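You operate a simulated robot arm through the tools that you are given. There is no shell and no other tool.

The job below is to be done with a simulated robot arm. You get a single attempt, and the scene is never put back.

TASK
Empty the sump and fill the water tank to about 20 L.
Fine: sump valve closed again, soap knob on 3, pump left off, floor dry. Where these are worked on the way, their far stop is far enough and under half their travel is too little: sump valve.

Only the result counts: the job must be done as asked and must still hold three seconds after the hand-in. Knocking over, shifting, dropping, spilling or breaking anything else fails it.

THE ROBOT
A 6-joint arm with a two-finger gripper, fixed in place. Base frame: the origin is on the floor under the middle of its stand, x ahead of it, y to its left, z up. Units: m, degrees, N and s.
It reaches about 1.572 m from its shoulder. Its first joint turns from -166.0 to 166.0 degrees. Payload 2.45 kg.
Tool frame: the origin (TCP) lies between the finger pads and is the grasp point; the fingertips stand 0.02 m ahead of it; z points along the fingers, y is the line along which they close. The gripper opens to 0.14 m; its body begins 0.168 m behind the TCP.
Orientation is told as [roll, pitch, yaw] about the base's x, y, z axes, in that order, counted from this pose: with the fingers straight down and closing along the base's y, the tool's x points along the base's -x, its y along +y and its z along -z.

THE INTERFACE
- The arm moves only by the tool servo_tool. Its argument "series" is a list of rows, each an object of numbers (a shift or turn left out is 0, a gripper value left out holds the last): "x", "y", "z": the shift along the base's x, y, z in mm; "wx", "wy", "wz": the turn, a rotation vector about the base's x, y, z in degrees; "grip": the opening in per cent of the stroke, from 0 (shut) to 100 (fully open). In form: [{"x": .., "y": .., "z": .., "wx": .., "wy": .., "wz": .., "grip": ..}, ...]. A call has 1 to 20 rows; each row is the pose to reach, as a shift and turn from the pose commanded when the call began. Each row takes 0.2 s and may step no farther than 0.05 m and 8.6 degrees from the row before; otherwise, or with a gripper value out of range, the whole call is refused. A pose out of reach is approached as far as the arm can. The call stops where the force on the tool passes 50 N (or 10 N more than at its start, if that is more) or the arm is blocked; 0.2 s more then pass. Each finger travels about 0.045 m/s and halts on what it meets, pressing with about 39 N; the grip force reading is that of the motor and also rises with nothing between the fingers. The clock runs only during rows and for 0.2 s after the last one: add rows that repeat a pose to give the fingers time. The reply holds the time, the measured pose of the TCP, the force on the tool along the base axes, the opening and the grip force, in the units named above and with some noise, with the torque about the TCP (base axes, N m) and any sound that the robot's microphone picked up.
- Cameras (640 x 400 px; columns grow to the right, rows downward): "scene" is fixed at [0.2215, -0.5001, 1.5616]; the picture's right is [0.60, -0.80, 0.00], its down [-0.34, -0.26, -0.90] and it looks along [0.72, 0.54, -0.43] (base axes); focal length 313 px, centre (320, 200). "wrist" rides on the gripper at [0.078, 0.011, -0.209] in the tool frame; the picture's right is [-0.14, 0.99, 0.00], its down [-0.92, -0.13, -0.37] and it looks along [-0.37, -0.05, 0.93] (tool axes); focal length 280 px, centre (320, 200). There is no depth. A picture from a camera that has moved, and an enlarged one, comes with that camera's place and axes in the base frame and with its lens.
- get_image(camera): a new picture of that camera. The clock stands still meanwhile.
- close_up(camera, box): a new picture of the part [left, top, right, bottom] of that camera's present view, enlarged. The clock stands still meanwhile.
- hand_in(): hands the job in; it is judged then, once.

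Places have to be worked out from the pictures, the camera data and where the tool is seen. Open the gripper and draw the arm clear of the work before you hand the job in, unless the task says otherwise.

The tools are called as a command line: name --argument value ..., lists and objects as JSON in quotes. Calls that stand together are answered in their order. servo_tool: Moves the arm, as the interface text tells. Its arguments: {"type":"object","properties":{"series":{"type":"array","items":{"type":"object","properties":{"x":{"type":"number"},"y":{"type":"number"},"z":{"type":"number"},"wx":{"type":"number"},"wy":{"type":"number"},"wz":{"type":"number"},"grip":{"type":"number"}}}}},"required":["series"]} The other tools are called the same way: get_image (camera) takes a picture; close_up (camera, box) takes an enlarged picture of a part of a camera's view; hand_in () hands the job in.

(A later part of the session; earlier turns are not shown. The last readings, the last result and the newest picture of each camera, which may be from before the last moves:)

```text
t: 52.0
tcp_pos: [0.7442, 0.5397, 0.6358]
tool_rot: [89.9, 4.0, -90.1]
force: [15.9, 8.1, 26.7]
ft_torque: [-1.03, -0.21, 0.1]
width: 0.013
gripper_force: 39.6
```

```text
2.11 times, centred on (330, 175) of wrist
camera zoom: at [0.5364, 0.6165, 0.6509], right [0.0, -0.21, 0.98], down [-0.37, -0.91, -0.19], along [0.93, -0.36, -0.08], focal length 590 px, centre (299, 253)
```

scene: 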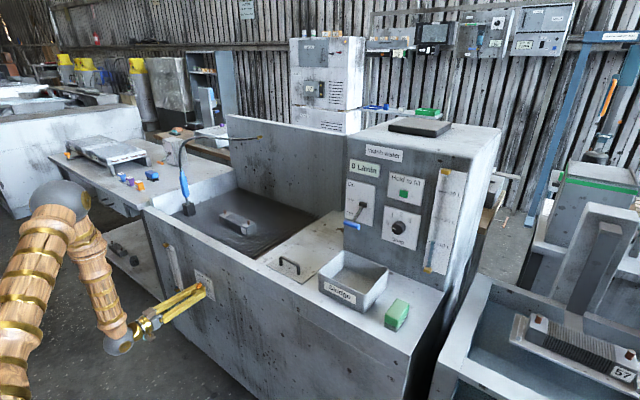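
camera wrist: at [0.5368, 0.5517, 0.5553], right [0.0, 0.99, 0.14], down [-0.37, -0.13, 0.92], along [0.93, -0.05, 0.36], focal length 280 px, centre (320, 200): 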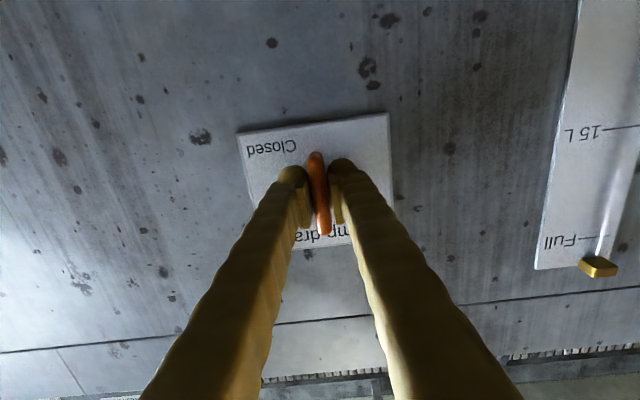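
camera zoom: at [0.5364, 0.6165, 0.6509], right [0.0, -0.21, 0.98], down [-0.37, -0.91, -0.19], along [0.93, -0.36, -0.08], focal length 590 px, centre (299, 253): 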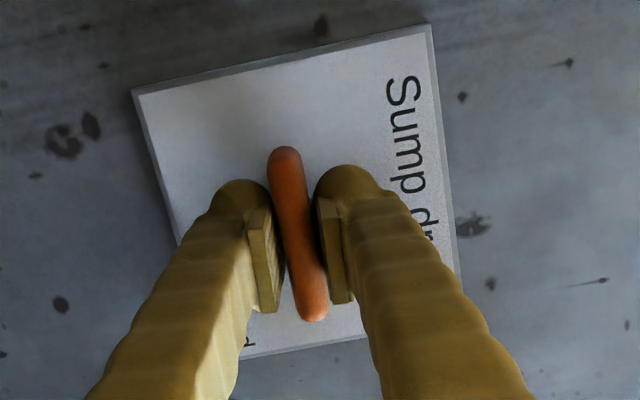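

Torque of about -1 N m shows the closed stop is reached and the handle is level. I'll open the fingers in place.

servo_tool --series '[{"grip": 50}, {"grip": 50}, {"grip": 50}, {"grip": 50}, {"grip": 50}]'

close_up --camera "wrist" --box '[230, 80, 430, 270]'

```text
t: 53.2
tcp_pos: [0.7439, 0.5396, 0.6351]
tool_rot: [89.9, 4.0, -89.9]
force: [0.4, 0.0, 0.1]
ft_torque: [0.01, -0.02, 0.01]
width: 0.0701
gripper_force: 0.0
```

```text
2.11 times, centred on (330, 175) of wrist
camera zoom: at [0.5361, 0.617, 0.6507], right [0.0, -0.21, 0.98], down [-0.37, -0.91, -0.19], along [0.93, -0.36, -0.08], focal length 590 px, centre (299, 253)
```

zoom: 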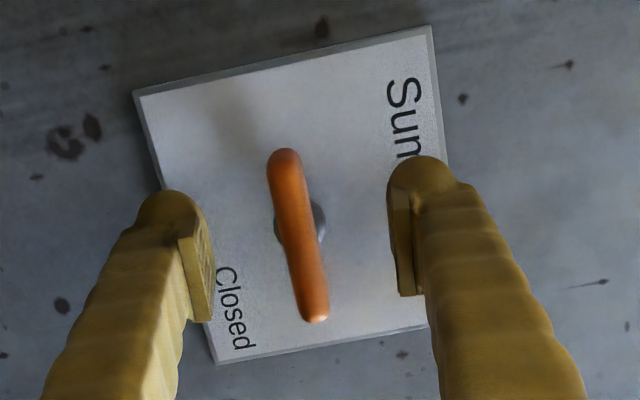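

The valve is closed and the handle released. I'll retreat from the face, then rise while rolling back to neutral.

servo_tool --series '[{"x": -32}, {"x": -64}, {"x": -96}, {"x": -127}, {"x": -127, "z": 46, "wx": -8.5}, {"x": -127, "z": 92, "wx": -17}, {"x": -127, "z": 138, "wx": -25.5}, {"x": -127, "z": 184, "wx": -34}, {"x": -127, "z": 230, "wx": -42.5}, {"x": -127, "z": 276, "wx": -51}, {"x": -127, "y": -10, "z": 322, "wx": -59.5}, {"x": -127, "y": -20, "z": 368, "wx": -68}, {"x": -127, "y": -35, "z": 414, "wx": -76.5}, {"x": -127, "y": -40, "z": 414, "wx": -85}, {"x": -127, "y": -40, "z": 414, "wx": -93}, {"x": -127, "y": -40, "z": 414, "wx": -94}]'

close_up --camera "scene" --box '[155, 235, 225, 305]'

```text
t: 56.6
tcp_pos: [0.6175, 0.5013, 1.0497]
tool_rot: [-31.6, -89.9, 31.5]
force: [-0.3, 0.1, -0.3]
ft_torque: [0.01, -0.01, -0.02]
width: 0.0701
gripper_force: 0.1
```

```text
5.71 times, centred on (190, 270) of scene
camera zoom: at [0.2215, -0.5001, 1.5616], right [0.6, -0.8, 0.0], down [-0.34, -0.26, -0.9], along [0.72, 0.54, -0.43], focal length 1789 px, centre (1063, -200)
```

zoom: 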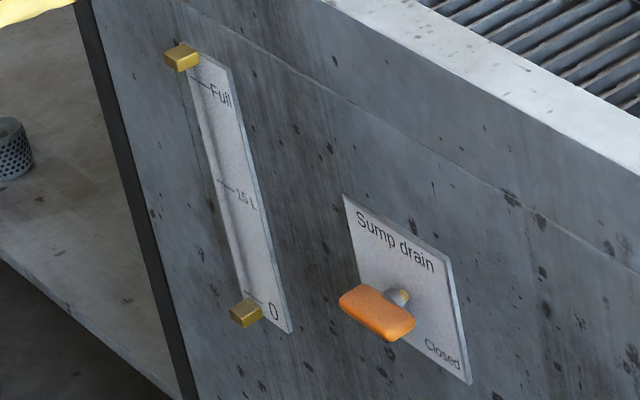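

The valve looks exactly as at the start, closed, and the gauge is empty. Next I'll return along the same route to stand off in front of the panel at about (0.91, -0.19, 1.18).

servo_tool --series '[{"x": 23, "y": -31, "z": 19}, {"x": 46, "y": -63, "z": 38}, {"x": 68, "y": -94, "z": 56}, {"x": 91, "y": -125, "z": 75}, {"x": 114, "y": -157, "z": 94}, {"x": 137, "y": -188, "z": 113}, {"x": 159, "y": -220, "z": 131}, {"x": 182, "y": -251, "z": 150}, {"x": 201, "y": -293, "z": 165}, {"x": 220, "y": -334, "z": 180}, {"x": 239, "y": -376, "z": 195}, {"x": 258, "y": -418, "z": 210}, {"x": 277, "y": -459, "z": 225}, {"x": 290, "y": -500, "z": 235}, {"x": 290, "y": -538, "z": 215}, {"x": 290, "y": -576, "z": 195}, {"x": 290, "y": -614, "z": 175}, {"x": 290, "y": -652, "z": 150}, {"x": 290, "y": -690, "z": 125}, {"x": 290, "y": -690, "z": 125}]'

get_image --camera "wrist"

get_image --camera "scene"

```text
t: 60.8
tcp_pos: [0.9078, -0.1914, 1.1723]
tool_rot: [10.3, -89.9, -10.4]
force: [0.4, 0.7, -0.4]
ft_torque: [0.04, 0.02, -0.01]
width: 0.07
gripper_force: 0.0
```

```text
taken
camera wrist: at [0.7003, -0.1803, 1.0942], right [0.0, 0.99, 0.14], down [-0.37, -0.13, 0.92], along [0.93, -0.05, 0.36], focal length 280 px, centre (320, 200)
```

wrist: 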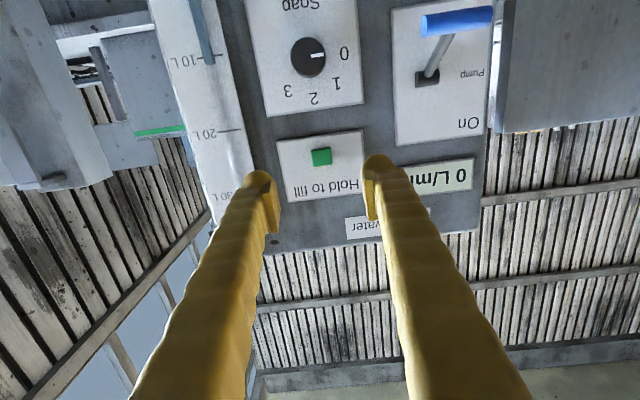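

```text
taken
```

scene: 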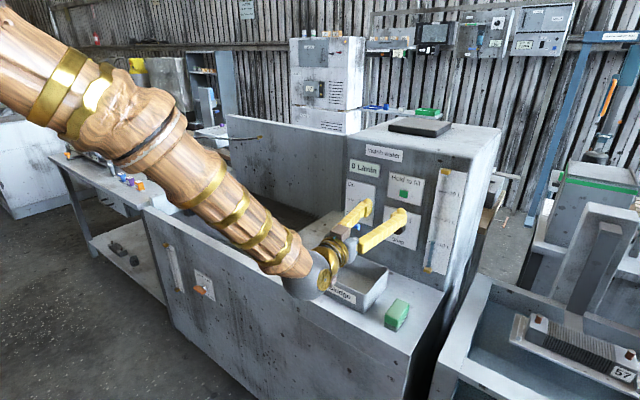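

The standoff pose is nearly aligned with the button, which I estimate at (1.05, -0.1905, 1.174). I'll close the fingers and approach to about 15 mm before contact.

servo_tool --series '[{"grip": 0, "x": 20, "y": 1, "z": 1.5}, {"grip": 0, "x": 40, "y": 1, "z": 1.5}, {"grip": 0, "x": 60, "y": 1, "z": 1.5}, {"grip": 0, "x": 80, "y": 1, "z": 1.5}, {"grip": 0, "x": 95, "y": 1, "z": 1.5}, {"grip": 0, "x": 105, "y": 1, "z": 1.5}, {"grip": 0, "x": 105, "y": 1, "z": 1.5}]'

get_image --camera "wrist"

get_image --camera "scene"

```text
t: 62.4
tcp_pos: [1.0132, -0.1889, 1.1749]
tool_rot: [1.6, -89.9, -1.7]
force: [0.1, 0.7, 0.4]
ft_torque: [0.01, -0.02, 0.02]
width: 0.0001
gripper_force: 29.4
```

```text
taken
camera wrist: at [0.8046, -0.1773, 1.0966], right [0.0, 0.99, 0.14], down [-0.37, -0.13, 0.92], along [0.93, -0.05, 0.36], focal length 280 px, centre (320, 200)
```

wrist: 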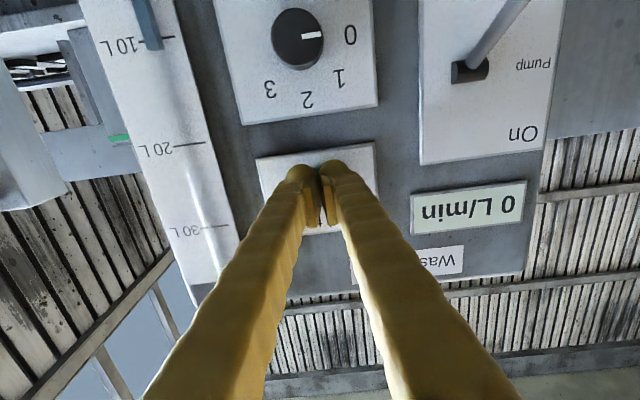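

```text
taken
```

scene: 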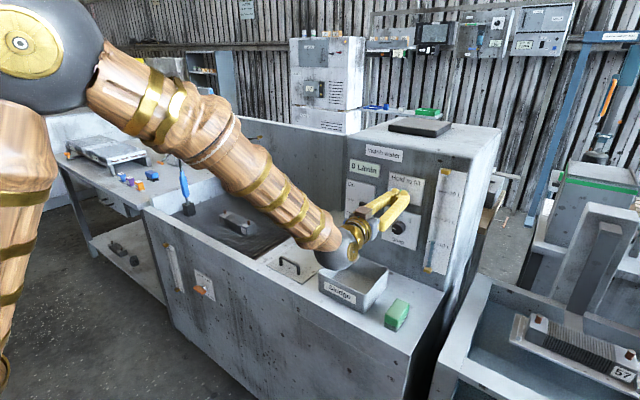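

The fingertips now cover the button from the wrist camera's view. I'll check the alignment from the scene camera before pressing.

close_up --camera "scene" --box '[370, 160, 430, 230]'

close_up --camera "wrist" --box '[250, 130, 390, 250]'

close_up --camera "scene" --box '[410, 150, 480, 290]'

```text
5.71 times, centred on (400, 195) of scene
camera zoom: at [0.2215, -0.5001, 1.5616], right [0.6, -0.8, 0.0], down [-0.34, -0.26, -0.9], along [0.72, 0.54, -0.43], focal length 1789 px, centre (-137, 229)
```

zoom: 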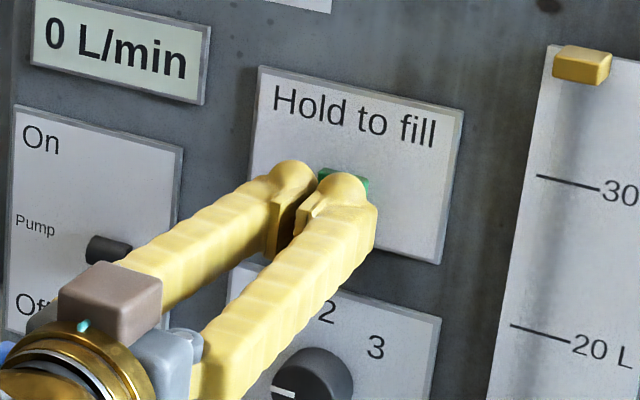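

```text
3.33 times, centred on (320, 190) of wrist
camera zoom: at [0.8046, -0.1773, 1.0966], right [0.0, 0.99, 0.14], down [-0.37, -0.13, 0.92], along [0.93, -0.05, 0.36], focal length 935 px, centre (320, 233)
```

zoom: 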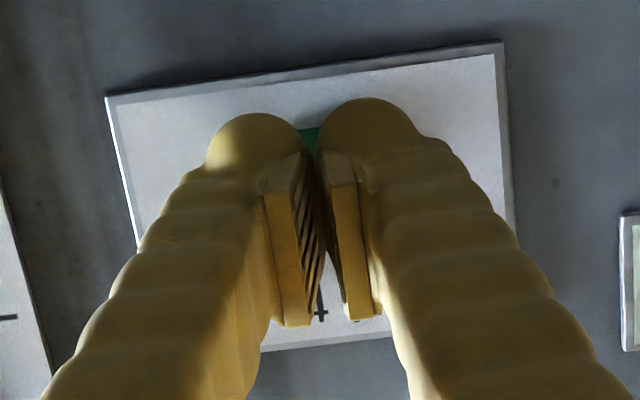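

```text
2.86 times, centred on (445, 220) of scene
camera zoom: at [0.2215, -0.5001, 1.5616], right [0.6, -0.8, 0.0], down [-0.34, -0.26, -0.9], along [0.72, 0.54, -0.43], focal length 895 px, centre (-37, 143)
```

zoom: 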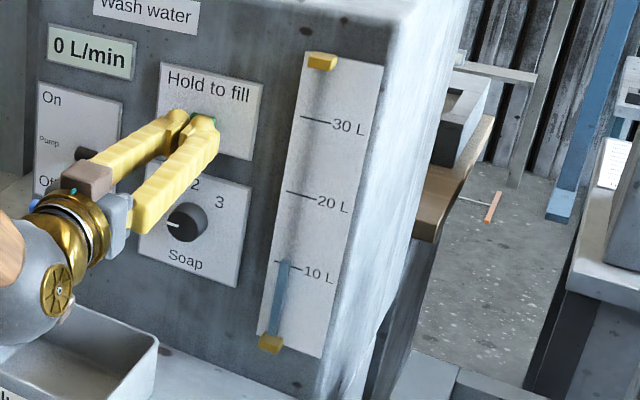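

The tips are centred on the button and the gauge reads about 11 L. I'll advance in small steps to find contact.

servo_tool --series '[{"x": 8}, {"x": 13}, {"x": 17}]'

close_up --camera "scene" --box '[370, 150, 480, 290]'

```text
t: 63.2
tcp_pos: [1.0307, -0.1908, 1.1753]
tool_rot: [5.5, -89.9, -5.7]
force: [-0.5, -0.5, -0.7]
ft_torque: [-0.02, 0.02, -0.01]
width: 0.0061
gripper_force: 29.2
```

```text
2.86 times, centred on (425, 220) of scene
camera zoom: at [0.2215, -0.5001, 1.5616], right [0.6, -0.8, 0.0], down [-0.34, -0.26, -0.9], along [0.72, 0.54, -0.43], focal length 895 px, centre (20, 143)
```

zoom: 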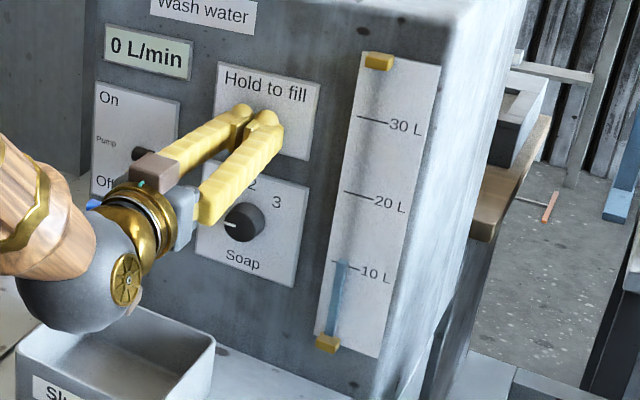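

The opening widened to 6 mm at contact, so the button is wedging between the two rounded tips. I'll back off and shift 14 mm toward +y so the -y fingertip presses it squarely.

servo_tool --series '[{"x": -10, "grip": 0}, {"x": -20}, {"x": -20, "y": 7}, {"x": -20, "y": 14}, {"x": -20, "y": 14}]'

close_up --camera "wrist" --box '[250, 130, 390, 250]'

close_up --camera "scene" --box '[370, 160, 430, 230]'

```text
t: 64.4
tcp_pos: [1.0096, -0.174, 1.1742]
tool_rot: [3.2, -89.9, -3.4]
force: [0.0, -0.5, 0.4]
ft_torque: [-0.02, -0.02, -0.02]
width: 0.0
gripper_force: 29.6
```

```text
3.33 times, centred on (320, 190) of wrist
camera zoom: at [0.8021, -0.1627, 1.0959], right [0.0, 0.99, 0.14], down [-0.37, -0.13, 0.92], along [0.93, -0.05, 0.36], focal length 935 px, centre (320, 233)
```

zoom: 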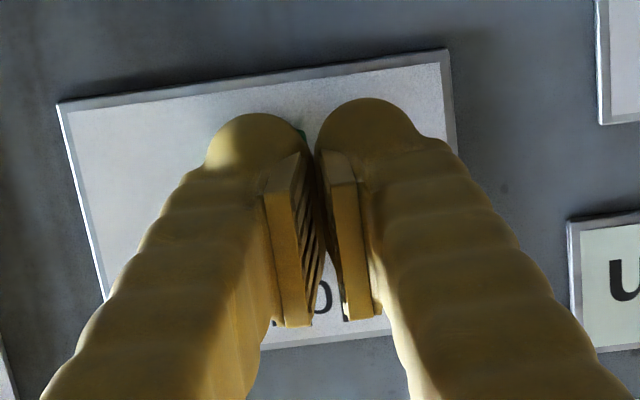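

```text
5.71 times, centred on (400, 195) of scene
camera zoom: at [0.2215, -0.5001, 1.5616], right [0.6, -0.8, 0.0], down [-0.34, -0.26, -0.9], along [0.72, 0.54, -0.43], focal length 1789 px, centre (-137, 229)
```

zoom: 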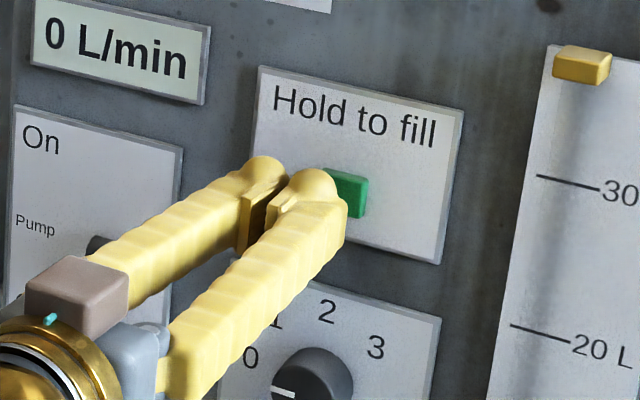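

The -y fingertip is now squarely in front of the button. I'll advance slowly to find contact.

servo_tool --series '[{"x": 10}, {"x": 16}, {"x": 20}, {"x": 22}]'

close_up --camera "scene" --box '[370, 150, 480, 290]'

```text
t: 65.4
tcp_pos: [1.032, -0.1741, 1.1747]
tool_rot: [3.2, -89.9, -3.2]
force: [-2.9, -0.9, -1.4]
ft_torque: [-0.04, 0.03, -0.02]
width: 0.0
gripper_force: 29.4
heard: click
```

```text
2.86 times, centred on (425, 220) of scene
camera zoom: at [0.2215, -0.5001, 1.5616], right [0.6, -0.8, 0.0], down [-0.34, -0.26, -0.9], along [0.72, 0.54, -0.43], focal length 895 px, centre (20, 143)
```

zoom: 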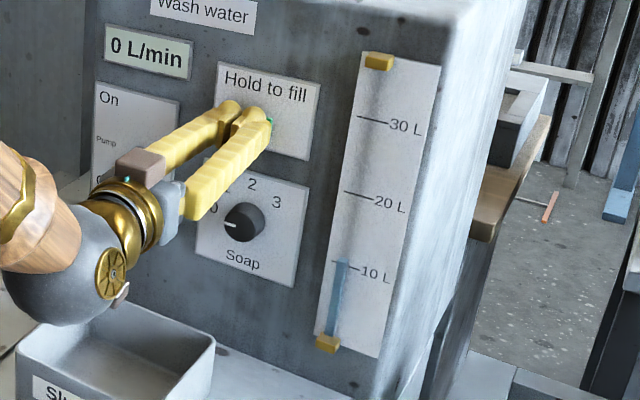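

I heard a click with light contact at about 3 N, so the button seems pressed. I'll hold briefly and watch the level.

servo_tool --series '[{"x": 1}, {"x": 1}, {"x": 1}]'

close_up --camera "scene" --box '[370, 150, 480, 290]'

```text
t: 66.2
tcp_pos: [1.0322, -0.1757, 1.1747]
tool_rot: [1.1, -90.0, -1.2]
force: [-2.2, 1.2, -0.4]
ft_torque: [-0.01, -0.02, 0.01]
width: 0.0
gripper_force: 30.1
```

```text
2.86 times, centred on (425, 220) of scene
camera zoom: at [0.2215, -0.5001, 1.5616], right [0.6, -0.8, 0.0], down [-0.34, -0.26, -0.9], along [0.72, 0.54, -0.43], focal length 895 px, centre (20, 143)
```

zoom: 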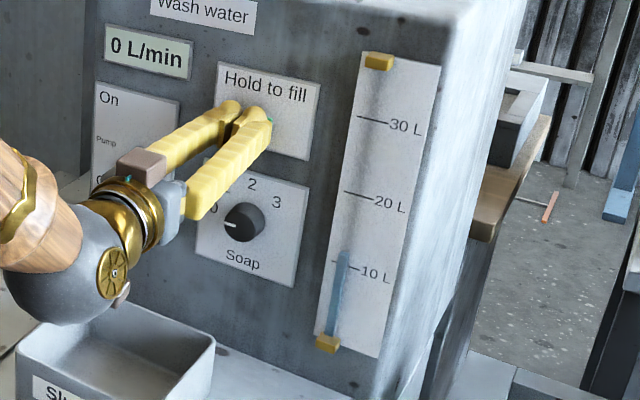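

The level is rising at roughly 1.5–2 L/s while held. I'll zoom in on the gauge for an accurate reading before timing the rest.

close_up --camera "scene" --box '[420, 200, 470, 275]'

close_up --camera "wrist" --box '[60, 0, 240, 240]'

```text
5.33 times, centred on (445, 238) of scene
camera zoom: at [0.2215, -0.5001, 1.5616], right [0.6, -0.8, 0.0], down [-0.34, -0.26, -0.9], along [0.72, 0.54, -0.43], focal length 1670 px, centre (-347, 0)
```

zoom: 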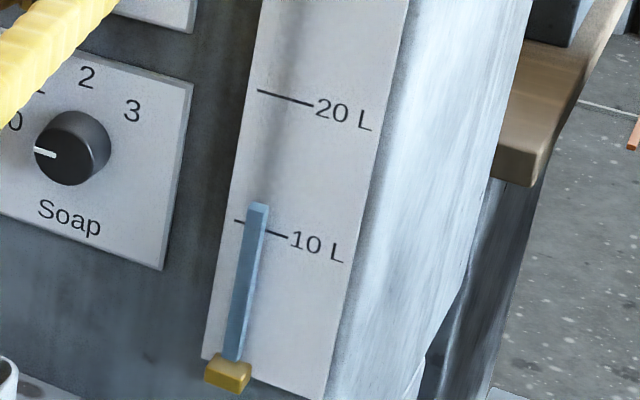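

```text
1.67 times, centred on (150, 120) of wrist
camera zoom: at [0.8244, -0.1637, 1.0961], right [0.0, 0.99, 0.14], down [-0.37, -0.13, 0.92], along [0.93, -0.05, 0.36], focal length 467 px, centre (603, 333)
```

zoom: 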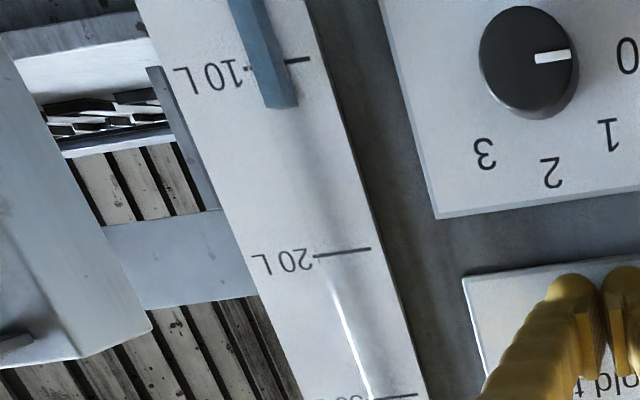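

Level is now about 12 L, with the ticks at z≈1.040 for 10 L and 1.125 for 20 L. That makes the rate about 1.2–1.4 L/s, so I'll hold about 2 s and re-measure.

servo_tool --series '[{"x": 0}, {"x": 0}, {"x": 0}, {"x": 0}, {"x": 0}, {"x": 0}, {"x": 0}, {"x": 0}, {"x": 0}, {"x": 0}]'

close_up --camera "scene" --box '[420, 200, 470, 275]'

close_up --camera "wrist" --box '[60, 0, 240, 240]'

```text
t: 68.4
tcp_pos: [1.0339, -0.1747, 1.1741]
tool_rot: [2.1, -89.9, -2.3]
force: [-3.2, 0.0, 0.4]
ft_torque: [0.04, -0.02, -0.01]
width: 0.0002
gripper_force: 29.6
```

```text
5.33 times, centred on (445, 238) of scene
camera zoom: at [0.2215, -0.5001, 1.5616], right [0.6, -0.8, 0.0], down [-0.34, -0.26, -0.9], along [0.72, 0.54, -0.43], focal length 1670 px, centre (-347, 0)
```

zoom: 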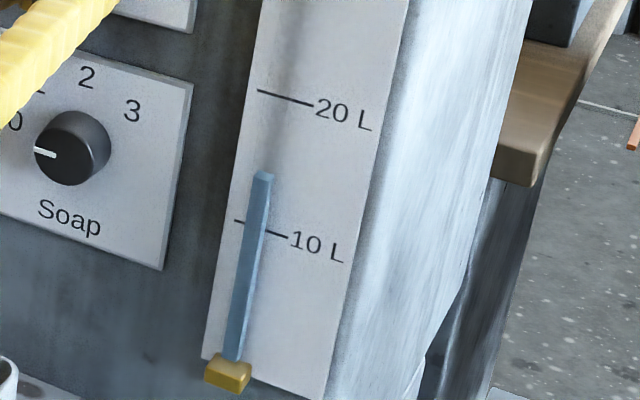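

```text
1.67 times, centred on (150, 120) of wrist
camera zoom: at [0.8244, -0.1637, 1.0961], right [0.0, 0.99, 0.14], down [-0.37, -0.13, 0.92], along [0.93, -0.05, 0.36], focal length 467 px, centre (603, 333)
```

zoom: 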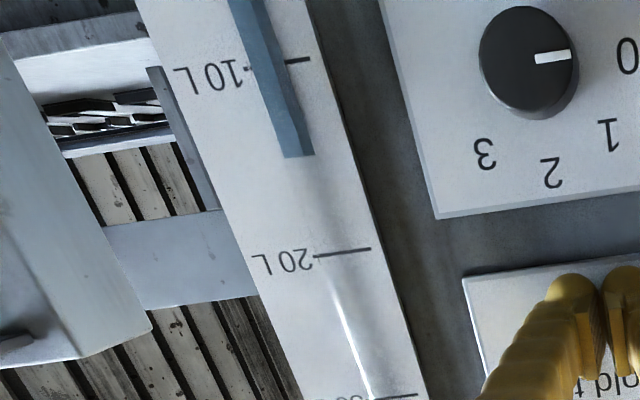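

The level is about 14.6 L and the rate about 1.15 L/s, leaving 5.4 L to go. I'll hold another 3 s and re-measure.

servo_tool --series '[{"x": 0}, {"x": 0}, {"x": 0}, {"x": 0}, {"x": 0}, {"x": 0}, {"x": 0}, {"x": 0}, {"x": 0}, {"x": 0}, {"x": 0}, {"x": 0}, {"x": 0}, {"x": 0}]'

close_up --camera "scene" --box '[420, 200, 470, 275]'

close_up --camera "wrist" --box '[60, 0, 240, 240]'

```text
t: 71.4
tcp_pos: [1.033, -0.1751, 1.175]
tool_rot: [2.2, -89.8, -2.4]
force: [-2.6, 0.1, -0.2]
ft_torque: [0.03, -0.04, -0.03]
width: 0.0
gripper_force: 29.3
```

```text
5.33 times, centred on (445, 238) of scene
camera zoom: at [0.2215, -0.5001, 1.5616], right [0.6, -0.8, 0.0], down [-0.34, -0.26, -0.9], along [0.72, 0.54, -0.43], focal length 1670 px, centre (-347, 0)
```

zoom: 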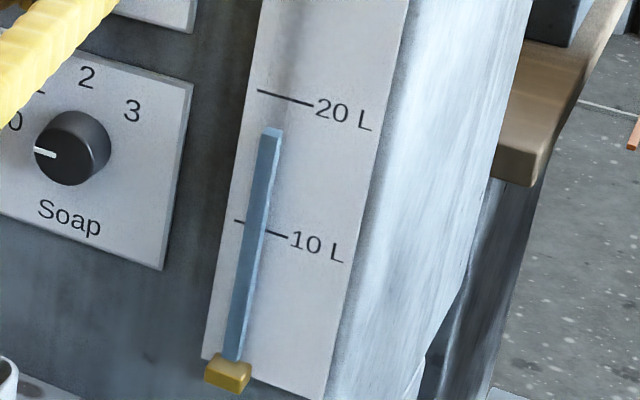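

```text
1.67 times, centred on (150, 120) of wrist
camera zoom: at [0.8244, -0.1637, 1.0961], right [0.0, 0.99, 0.14], down [-0.37, -0.13, 0.92], along [0.93, -0.05, 0.36], focal length 467 px, centre (603, 333)
```

zoom: 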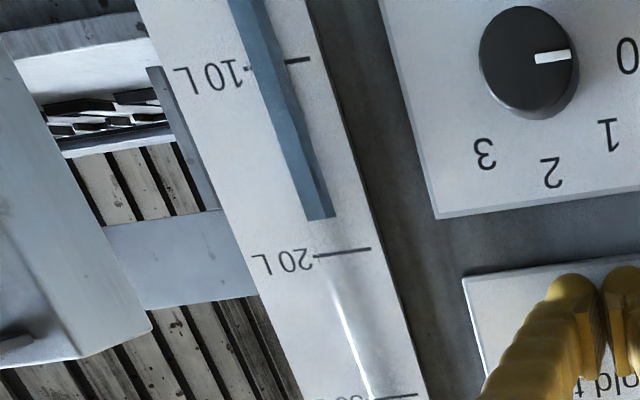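

The level is about 17.8 L at 1.1 L/s. I'll hold 1.4 s more, then measure once more before releasing.

servo_tool --series '[{"x": 0}, {"x": 0}, {"x": 0}, {"x": 0}, {"x": 0}, {"x": 0}]'

close_up --camera "scene" --box '[420, 200, 470, 275]'

close_up --camera "wrist" --box '[60, 0, 240, 240]'

```text
t: 72.8
tcp_pos: [1.0321, -0.176, 1.1746]
tool_rot: [2.1, -89.8, -2.4]
force: [-3.3, -0.5, 0.6]
ft_torque: [0.02, 0.03, -0.03]
width: 0.0002
gripper_force: 29.7
```

```text
5.33 times, centred on (445, 238) of scene
camera zoom: at [0.2215, -0.5001, 1.5616], right [0.6, -0.8, 0.0], down [-0.34, -0.26, -0.9], along [0.72, 0.54, -0.43], focal length 1670 px, centre (-347, 0)
```

zoom: 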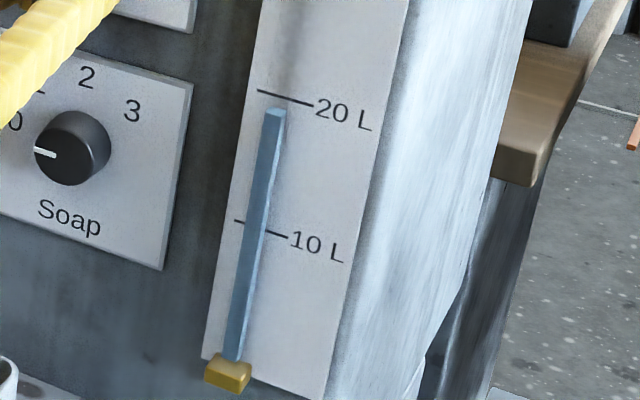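

```text
1.67 times, centred on (150, 120) of wrist
camera zoom: at [0.8244, -0.1637, 1.0961], right [0.0, 0.99, 0.14], down [-0.37, -0.13, 0.92], along [0.93, -0.05, 0.36], focal length 467 px, centre (603, 333)
```

zoom: 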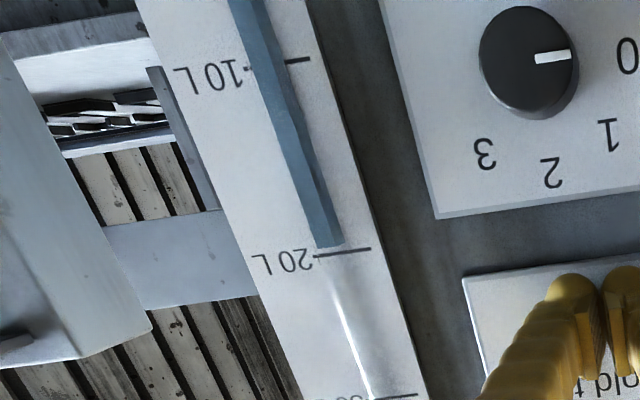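

About 19.4 L now. I'll hold 0.4 s more and then pull straight back to release, which should land at about 20 L.

servo_tool --series '[{"x": 0}, {"x": 0}, {"x": -20}, {"x": -50}, {"x": -80}, {"x": -80}]'

close_up --camera "scene" --box '[420, 200, 470, 275]'

get_image --camera "wrist"

```text
t: 74.2
tcp_pos: [0.9526, -0.1748, 1.1767]
tool_rot: [-0.7, -89.9, 0.6]
force: [0.0, -0.2, 0.0]
ft_torque: [-0.05, -0.01, -0.01]
width: 0.0
gripper_force: 30.0
```

```text
5.33 times, centred on (445, 238) of scene
camera zoom: at [0.2215, -0.5001, 1.5616], right [0.6, -0.8, 0.0], down [-0.34, -0.26, -0.9], along [0.72, 0.54, -0.43], focal length 1670 px, centre (-347, 0)
```

zoom: 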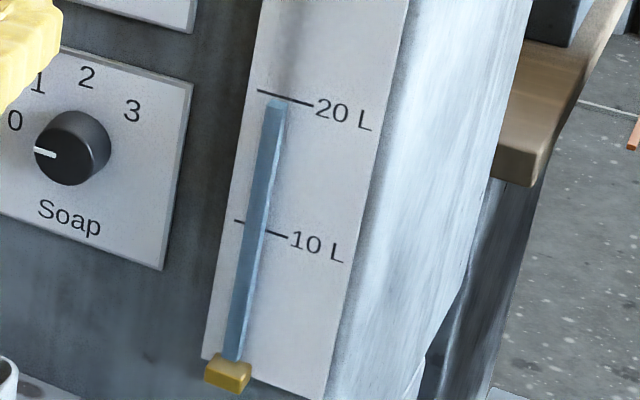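

```text
taken
camera wrist: at [0.7448, -0.1636, 1.0971], right [0.0, 0.99, 0.14], down [-0.37, -0.13, 0.92], along [0.93, -0.05, 0.36], focal length 280 px, centre (320, 200)
```

wrist: 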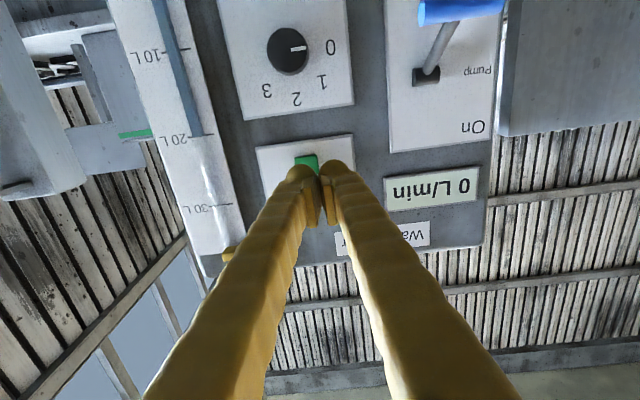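

The tank reads about 20 L. Next is the soap knob at about (1.043, -0.189, 1.06): I'll back off and drop to knob height at standoff to refine its position and check clearance to the sludge tray rim.

servo_tool --series '[{"x": -35, "y": -4}, {"x": -70, "y": -8, "z": -25}, {"x": -80, "y": -14, "z": -60}, {"x": -80, "y": -14, "z": -90, "grip": 50}, {"x": -80, "y": -14, "z": -116, "grip": 50}, {"x": -80, "y": -14, "z": -116, "grip": 50}]'

get_image --camera "wrist"

get_image --camera "scene"

```text
t: 75.6
tcp_pos: [0.8724, -0.1903, 1.0594]
tool_rot: [3.1, -89.9, -3.2]
force: [0.1, -0.3, 0.3]
ft_torque: [0.02, -0.03, 0.02]
width: 0.0695
gripper_force: 0.1
```

```text
taken
camera wrist: at [0.6638, -0.1782, 0.9798], right [0.0, 0.99, 0.14], down [-0.37, -0.13, 0.92], along [0.93, -0.05, 0.36], focal length 280 px, centre (320, 200)
```

wrist: 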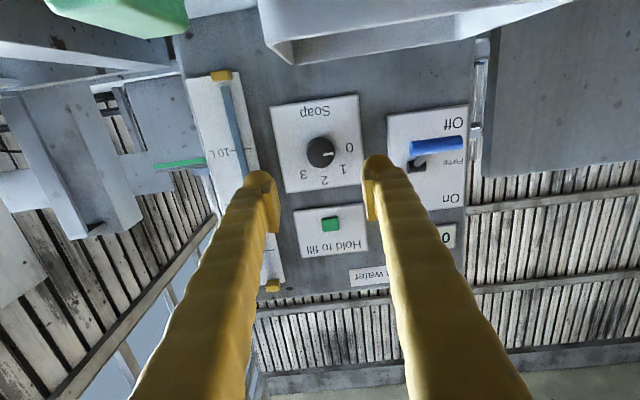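

```text
taken
```

scene: 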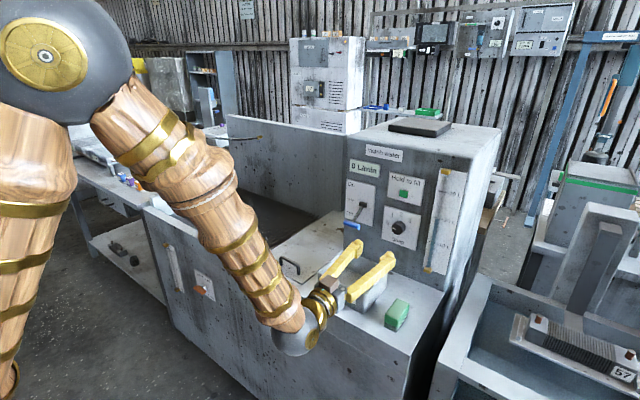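

The tray rim appears to be at z≈0.95, close beneath where the wrist camera rides at zero roll. I'll look at the gripper from the scene camera to judge the camera body's size.

close_up --camera "scene" --box '[260, 220, 420, 360]'

close_up --camera "wrist" --box '[250, 80, 380, 220]'

close_up --camera "wrist" --box '[240, 0, 600, 120]'

```text
2.86 times, centred on (340, 290) of scene
camera zoom: at [0.2215, -0.5001, 1.5616], right [0.6, -0.8, 0.0], down [-0.34, -0.26, -0.9], along [0.72, 0.54, -0.43], focal length 895 px, centre (263, -57)
```

zoom: 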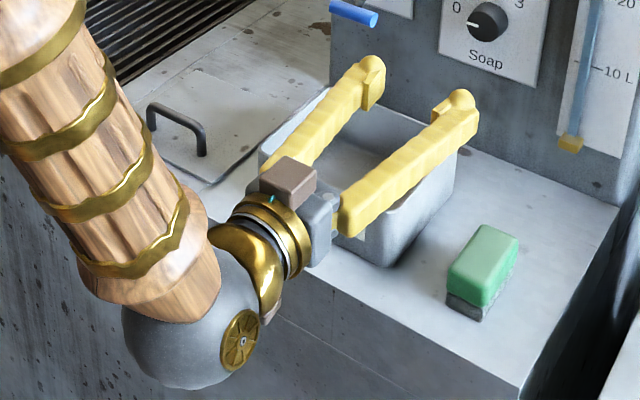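

```text
2.86 times, centred on (315, 150) of wrist
camera zoom: at [0.6638, -0.1782, 0.9798], right [0.0, 0.99, 0.14], down [-0.37, -0.13, 0.92], along [0.93, -0.05, 0.36], focal length 801 px, centre (334, 343)
```

zoom: 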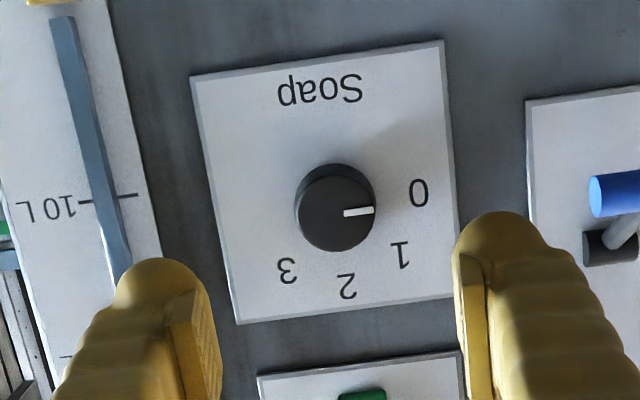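

```text
1.78 times, centred on (420, 60) of wrist
camera zoom: at [0.6638, -0.1782, 0.9798], right [0.0, 0.99, 0.14], down [-0.37, -0.13, 0.92], along [0.93, -0.05, 0.36], focal length 498 px, centre (142, 449)
```

zoom: 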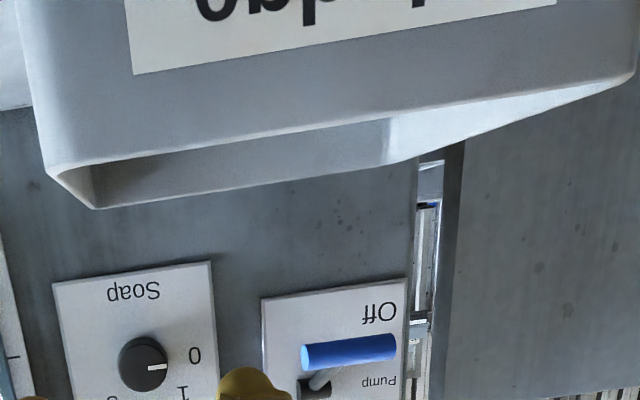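

The camera body would pass only about 1–2 cm above the tray rim at zero roll, so I'll avoid that. I'll grip the knob with the tool rolled +40°, turn to about +108°, re-grip and repeat, starting with the roll at this standoff.

servo_tool --series '[{"wx": 8, "z": 0.5}, {"wx": 16, "z": 1}, {"wx": 24, "z": 1.5}, {"wx": 32, "z": 1.5}, {"wx": 40, "z": 1.5}, {"wx": 40, "z": 1.5}]'

get_image --camera "wrist"

```text
t: 77.0
tcp_pos: [0.8731, -0.1896, 1.0595]
tool_rot: [89.7, -49.8, -89.8]
force: [0.2, 0.5, 0.1]
ft_torque: [-0.02, 0.0, -0.01]
width: 0.0699
gripper_force: 0.1
```

```text
taken
camera wrist: at [0.6641, -0.1303, 1.0067], right [0.0, 0.67, 0.74], down [-0.37, -0.69, 0.62], along [0.93, -0.27, 0.24], focal length 280 px, centre (320, 200)
```

wrist: 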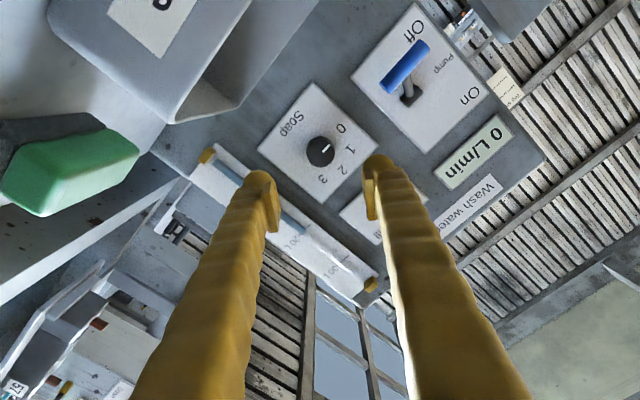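

The tool axis at knob depth should project to (320,151), and the knob is seen right there. I'll check with a zoom before advancing.

close_up --camera "wrist" --box '[290, 125, 350, 175]'

```text
8.00 times, centred on (320, 150) of wrist
camera zoom: at [0.6641, -0.1303, 1.0067], right [0.0, 0.67, 0.74], down [-0.37, -0.69, 0.62], along [0.93, -0.27, 0.24], focal length 2243 px, centre (320, 600)
```

zoom: 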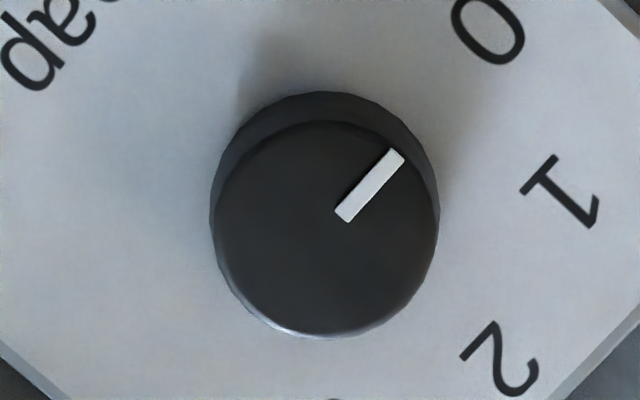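

The knob centre computes to about (y -0.189, z 1.060), within about 1 mm of the tool axis. I'll advance to just before the knob face and re-check the centring between the fingers.

servo_tool --series '[{"x": 40}, {"x": 80}, {"x": 115}, {"x": 135}, {"x": 135}]'

get_image --camera "wrist"

close_up --camera "scene" --box '[330, 170, 450, 300]'

```text
t: 78.2
tcp_pos: [1.0082, -0.1901, 1.0622]
tool_rot: [89.7, -50.0, -89.7]
force: [-0.1, 0.3, -0.7]
ft_torque: [-0.02, 0.0, 0.0]
width: 0.0702
gripper_force: 0.1
```

```text
taken
camera wrist: at [0.8006, -0.1315, 1.0089], right [0.0, 0.67, 0.74], down [-0.37, -0.69, 0.62], along [0.93, -0.27, 0.24], focal length 280 px, centre (320, 200)
```

wrist: 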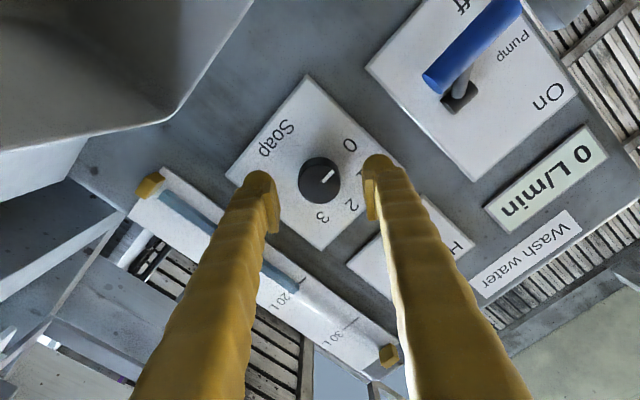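

```text
3.08 times, centred on (390, 235) of scene
camera zoom: at [0.2215, -0.5001, 1.5616], right [0.6, -0.8, 0.0], down [-0.34, -0.26, -0.9], along [0.72, 0.54, -0.43], focal length 963 px, centre (105, 92)
```

zoom: 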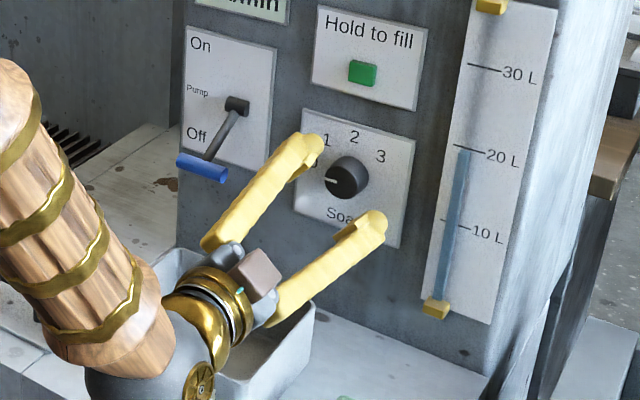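

Well centred, both between the fingers and along the axis. I'll advance so the tips overlap the knob by about 13 mm.

servo_tool --series '[{"x": 12}, {"x": 20}, {"x": 27}, {"x": 27}]'

get_image --camera "wrist"

close_up --camera "scene" --box '[330, 170, 450, 300]'

```text
t: 79.2
tcp_pos: [1.0353, -0.1899, 1.0613]
tool_rot: [89.7, -50.0, -89.9]
force: [-0.4, -0.1, 0.7]
ft_torque: [-0.04, 0.03, 0.0]
width: 0.07
gripper_force: 0.0
```

```text
taken
camera wrist: at [0.8264, -0.1311, 1.0083], right [0.0, 0.67, 0.74], down [-0.37, -0.69, 0.62], along [0.93, -0.27, 0.24], focal length 280 px, centre (320, 200)
```

wrist: 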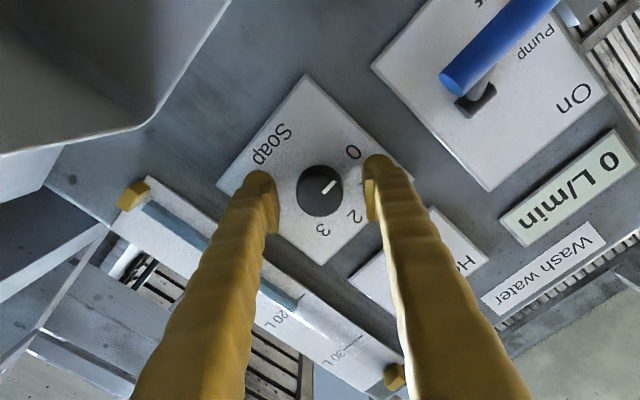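

```text
3.08 times, centred on (390, 235) of scene
camera zoom: at [0.2215, -0.5001, 1.5616], right [0.6, -0.8, 0.0], down [-0.34, -0.26, -0.9], along [0.72, 0.54, -0.43], focal length 963 px, centre (105, 92)
```

zoom: 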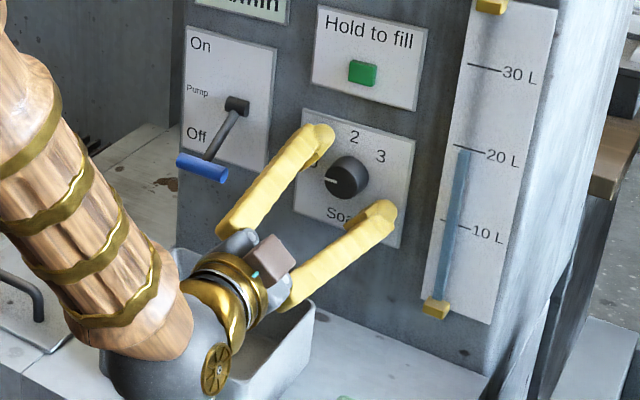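

The plate face is at x≈1.062 and the tips are at about 1.055. I'll go 3 mm deeper and close on the knob.

servo_tool --series '[{"x": 3}, {"x": 3, "grip": 0}, {"x": 3, "grip": 0}, {"x": 3, "grip": 0}, {"x": 3, "grip": 0}, {"x": 3, "grip": 0}]'

```text
t: 80.0
tcp_pos: [1.0349, -0.1876, 1.0606]
tool_rot: [89.9, -50.1, -89.8]
force: [-38.1, 3.7, 4.9]
ft_torque: [-0.21, -0.94, 0.59]
width: 0.0421
gripper_force: 20.4
stopped in row 4: the force on the tool passed its limit at 66 N (the readings are from after the stop); the commanded pose is now the measured one
```

While closing, the tips met the plate or wedged, with Fx reaching about -66 N and stopping the move. I'll open a little and back off 4 mm.

servo_tool --series '[{"grip": 45}, {"x": -3, "grip": 45}, {"x": -5, "grip": 45}, {"x": -5, "grip": 45}]'

close_up --camera "wrist" --box '[250, 130, 390, 250]'

close_up --camera "scene" --box '[370, 190, 430, 260]'

```text
t: 81.0
tcp_pos: [1.0344, -0.1892, 1.061]
tool_rot: [89.8, -50.0, -89.8]
force: [0.5, 0.2, 0.0]
ft_torque: [-0.02, 0.0, -0.02]
width: 0.063
gripper_force: 0.0
```

```text
3.33 times, centred on (320, 190) of wrist
camera zoom: at [0.8244, -0.1302, 1.0082], right [0.0, 0.67, 0.74], down [-0.37, -0.69, 0.62], along [0.93, -0.27, 0.25], focal length 935 px, centre (320, 233)
```

zoom: 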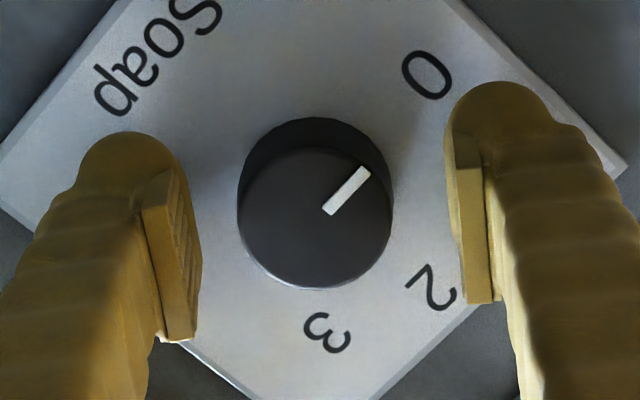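

```text
5.71 times, centred on (400, 225) of scene
camera zoom: at [0.2215, -0.5001, 1.5616], right [0.6, -0.8, 0.0], down [-0.34, -0.26, -0.9], along [0.72, 0.54, -0.43], focal length 1789 px, centre (-137, 57)
```

zoom: 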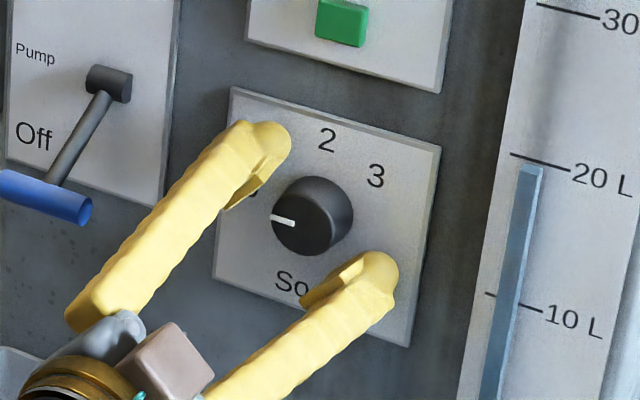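

Triangulating the pointer puts the knob face at x≈1.033, so the knob stands out about 29 mm. The push-back was probably the upper fingertip touching the plate, so I'll back off 4 mm more and close again.

servo_tool --series '[{"x": -4}, {"x": -4, "grip": 30}, {"x": -4, "grip": 30}, {"x": -4, "grip": 30}]'

servo_tool --series '[{"x": 0, "grip": 0}, {"x": 0, "grip": 0}, {"x": 0, "grip": 0}]'

```text
t: 82.0
tcp_pos: [1.0287, -0.1883, 1.0613]
tool_rot: [89.8, -50.0, -89.7]
force: [-0.4, 1.5, 0.1]
ft_torque: [-0.02, 0.0, 0.0]
width: 0.0422
gripper_force: 0.0
```

```text
t: 82.8
tcp_pos: [1.0274, -0.1898, 1.0603]
tool_rot: [89.8, -50.1, -89.8]
force: [2.7, -13.5, -11.2]
ft_torque: [0.01, 0.1, -0.19]
width: 0.0366
gripper_force: 45.0
```

Now the knob is held at 36.6 mm with little axial force. I'll turn clockwise (+wx) by 24° and check that the pointer follows.

servo_tool --series '[{"wx": 6}, {"wx": 12}, {"wx": 18}, {"wx": 24}]'

close_up --camera "wrist" --box '[250, 130, 390, 250]'

close_up --camera "scene" --box '[370, 190, 430, 260]'

```text
t: 83.8
tcp_pos: [1.0292, -0.1903, 1.0609]
tool_rot: [89.8, -25.9, -89.8]
force: [-4.4, -21.9, -16.7]
ft_torque: [-0.03, 0.12, -0.38]
width: 0.0366
gripper_force: 44.7
```

```text
3.33 times, centred on (320, 190) of wrist
camera zoom: at [0.8198, -0.1146, 1.0364], right [0.0, 0.31, 0.95], down [-0.37, -0.88, 0.29], along [0.93, -0.35, 0.11], focal length 935 px, centre (320, 233)
```

zoom: 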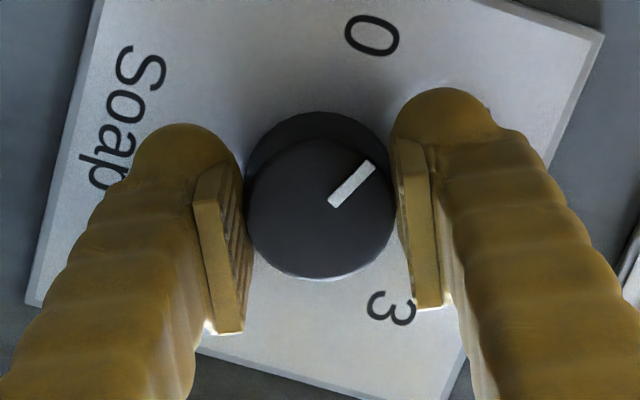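

```text
5.71 times, centred on (400, 225) of scene
camera zoom: at [0.2215, -0.5001, 1.5616], right [0.6, -0.8, 0.0], down [-0.34, -0.26, -0.9], along [0.72, 0.54, -0.43], focal length 1789 px, centre (-137, 57)
```

zoom: 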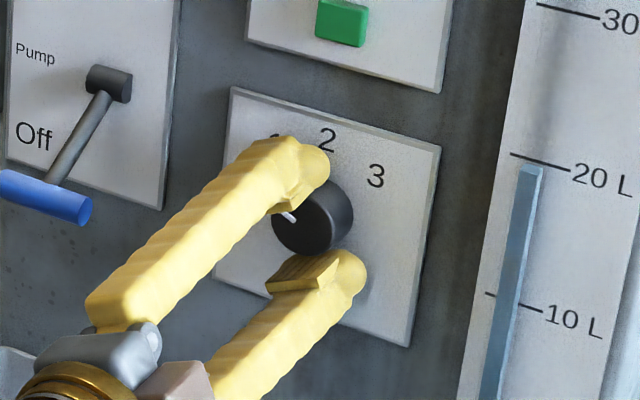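

The pointer followed the gripper exactly. I'll trim 0.3 mm to ease the lateral force and continue to about θ=108°.

servo_tool --series '[{"wx": 6, "y": -0.3, "z": -0.2}, {"wx": 12, "y": -0.3, "z": -0.2}, {"wx": 18, "y": -0.3, "z": -0.2}, {"wx": 24, "y": -0.3, "z": -0.2}, {"wx": 30, "y": -0.3, "z": -0.2}, {"wx": 36, "y": -0.3, "z": -0.2}, {"wx": 42, "y": -0.3, "z": -0.2}]'

close_up --camera "wrist" --box '[250, 130, 390, 250]'

```text
t: 85.4
tcp_pos: [1.0281, -0.1902, 1.0609]
tool_rot: [90.0, 16.1, -89.9]
force: [-18.7, -6.8, -10.5]
ft_torque: [0.0, 0.15, -0.18]
width: 0.0364
gripper_force: 44.9
```

```text
3.33 times, centred on (320, 190) of wrist
camera zoom: at [0.8198, -0.1173, 1.0926], right [0.0, -0.41, 0.91], down [-0.37, -0.85, -0.38], along [0.93, -0.33, -0.15], focal length 935 px, centre (320, 233)
```

zoom: 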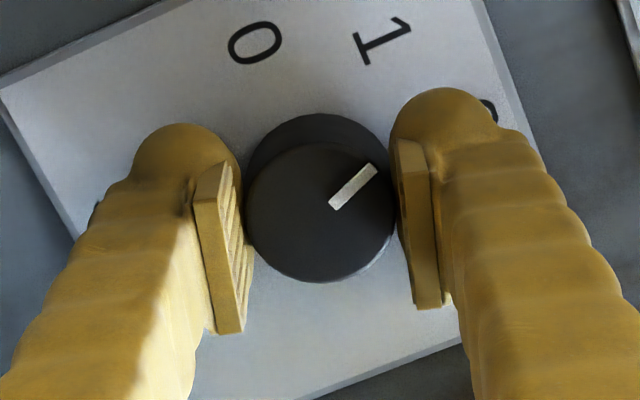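

Turned 66° in total, with the pointer between 1 and 2. I'll release, roll back about 68° with the fingers open around the knob, and re-grip.

servo_tool --series '[{"grip": 50}, {"grip": 50}, {"grip": 50}, {"wx": -8.5}, {"wx": -17}, {"wx": -25.5}, {"wx": -34}, {"wx": -42.5}, {"wx": -51}, {"wx": -59.5}, {"wx": -68}, {"wx": -68}]'

close_up --camera "wrist" --box '[250, 130, 390, 250]'

close_up --camera "scene" --box '[370, 190, 430, 260]'

```text
t: 88.0
tcp_pos: [1.0273, -0.1884, 1.0615]
tool_rot: [89.8, -52.1, -89.8]
force: [-0.2, 0.5, 0.7]
ft_torque: [-0.01, 0.04, 0.01]
width: 0.0702
gripper_force: 0.1
```

```text
3.33 times, centred on (320, 190) of wrist
camera zoom: at [0.8195, -0.1322, 1.0058], right [0.0, 0.7, 0.72], down [-0.37, -0.67, 0.65], along [0.93, -0.26, 0.25], focal length 935 px, centre (320, 233)
```

zoom: 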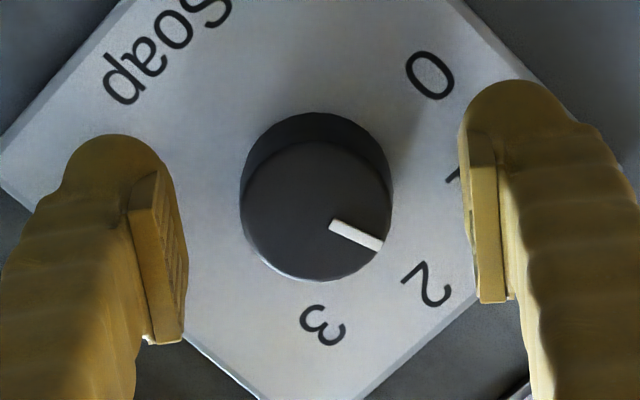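

```text
5.71 times, centred on (400, 225) of scene
camera zoom: at [0.2215, -0.5001, 1.5616], right [0.6, -0.8, 0.0], down [-0.34, -0.26, -0.9], along [0.72, 0.54, -0.43], focal length 1789 px, centre (-137, 57)
```

zoom: 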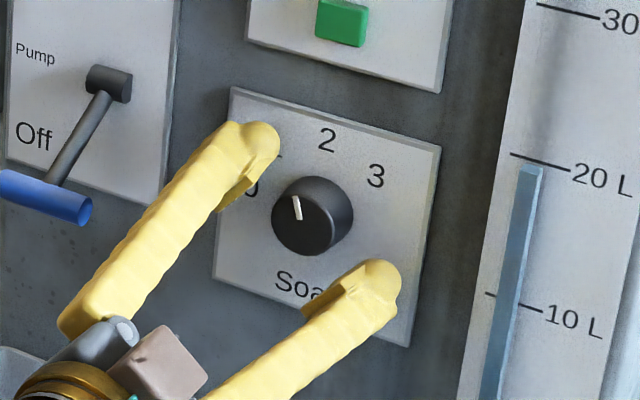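

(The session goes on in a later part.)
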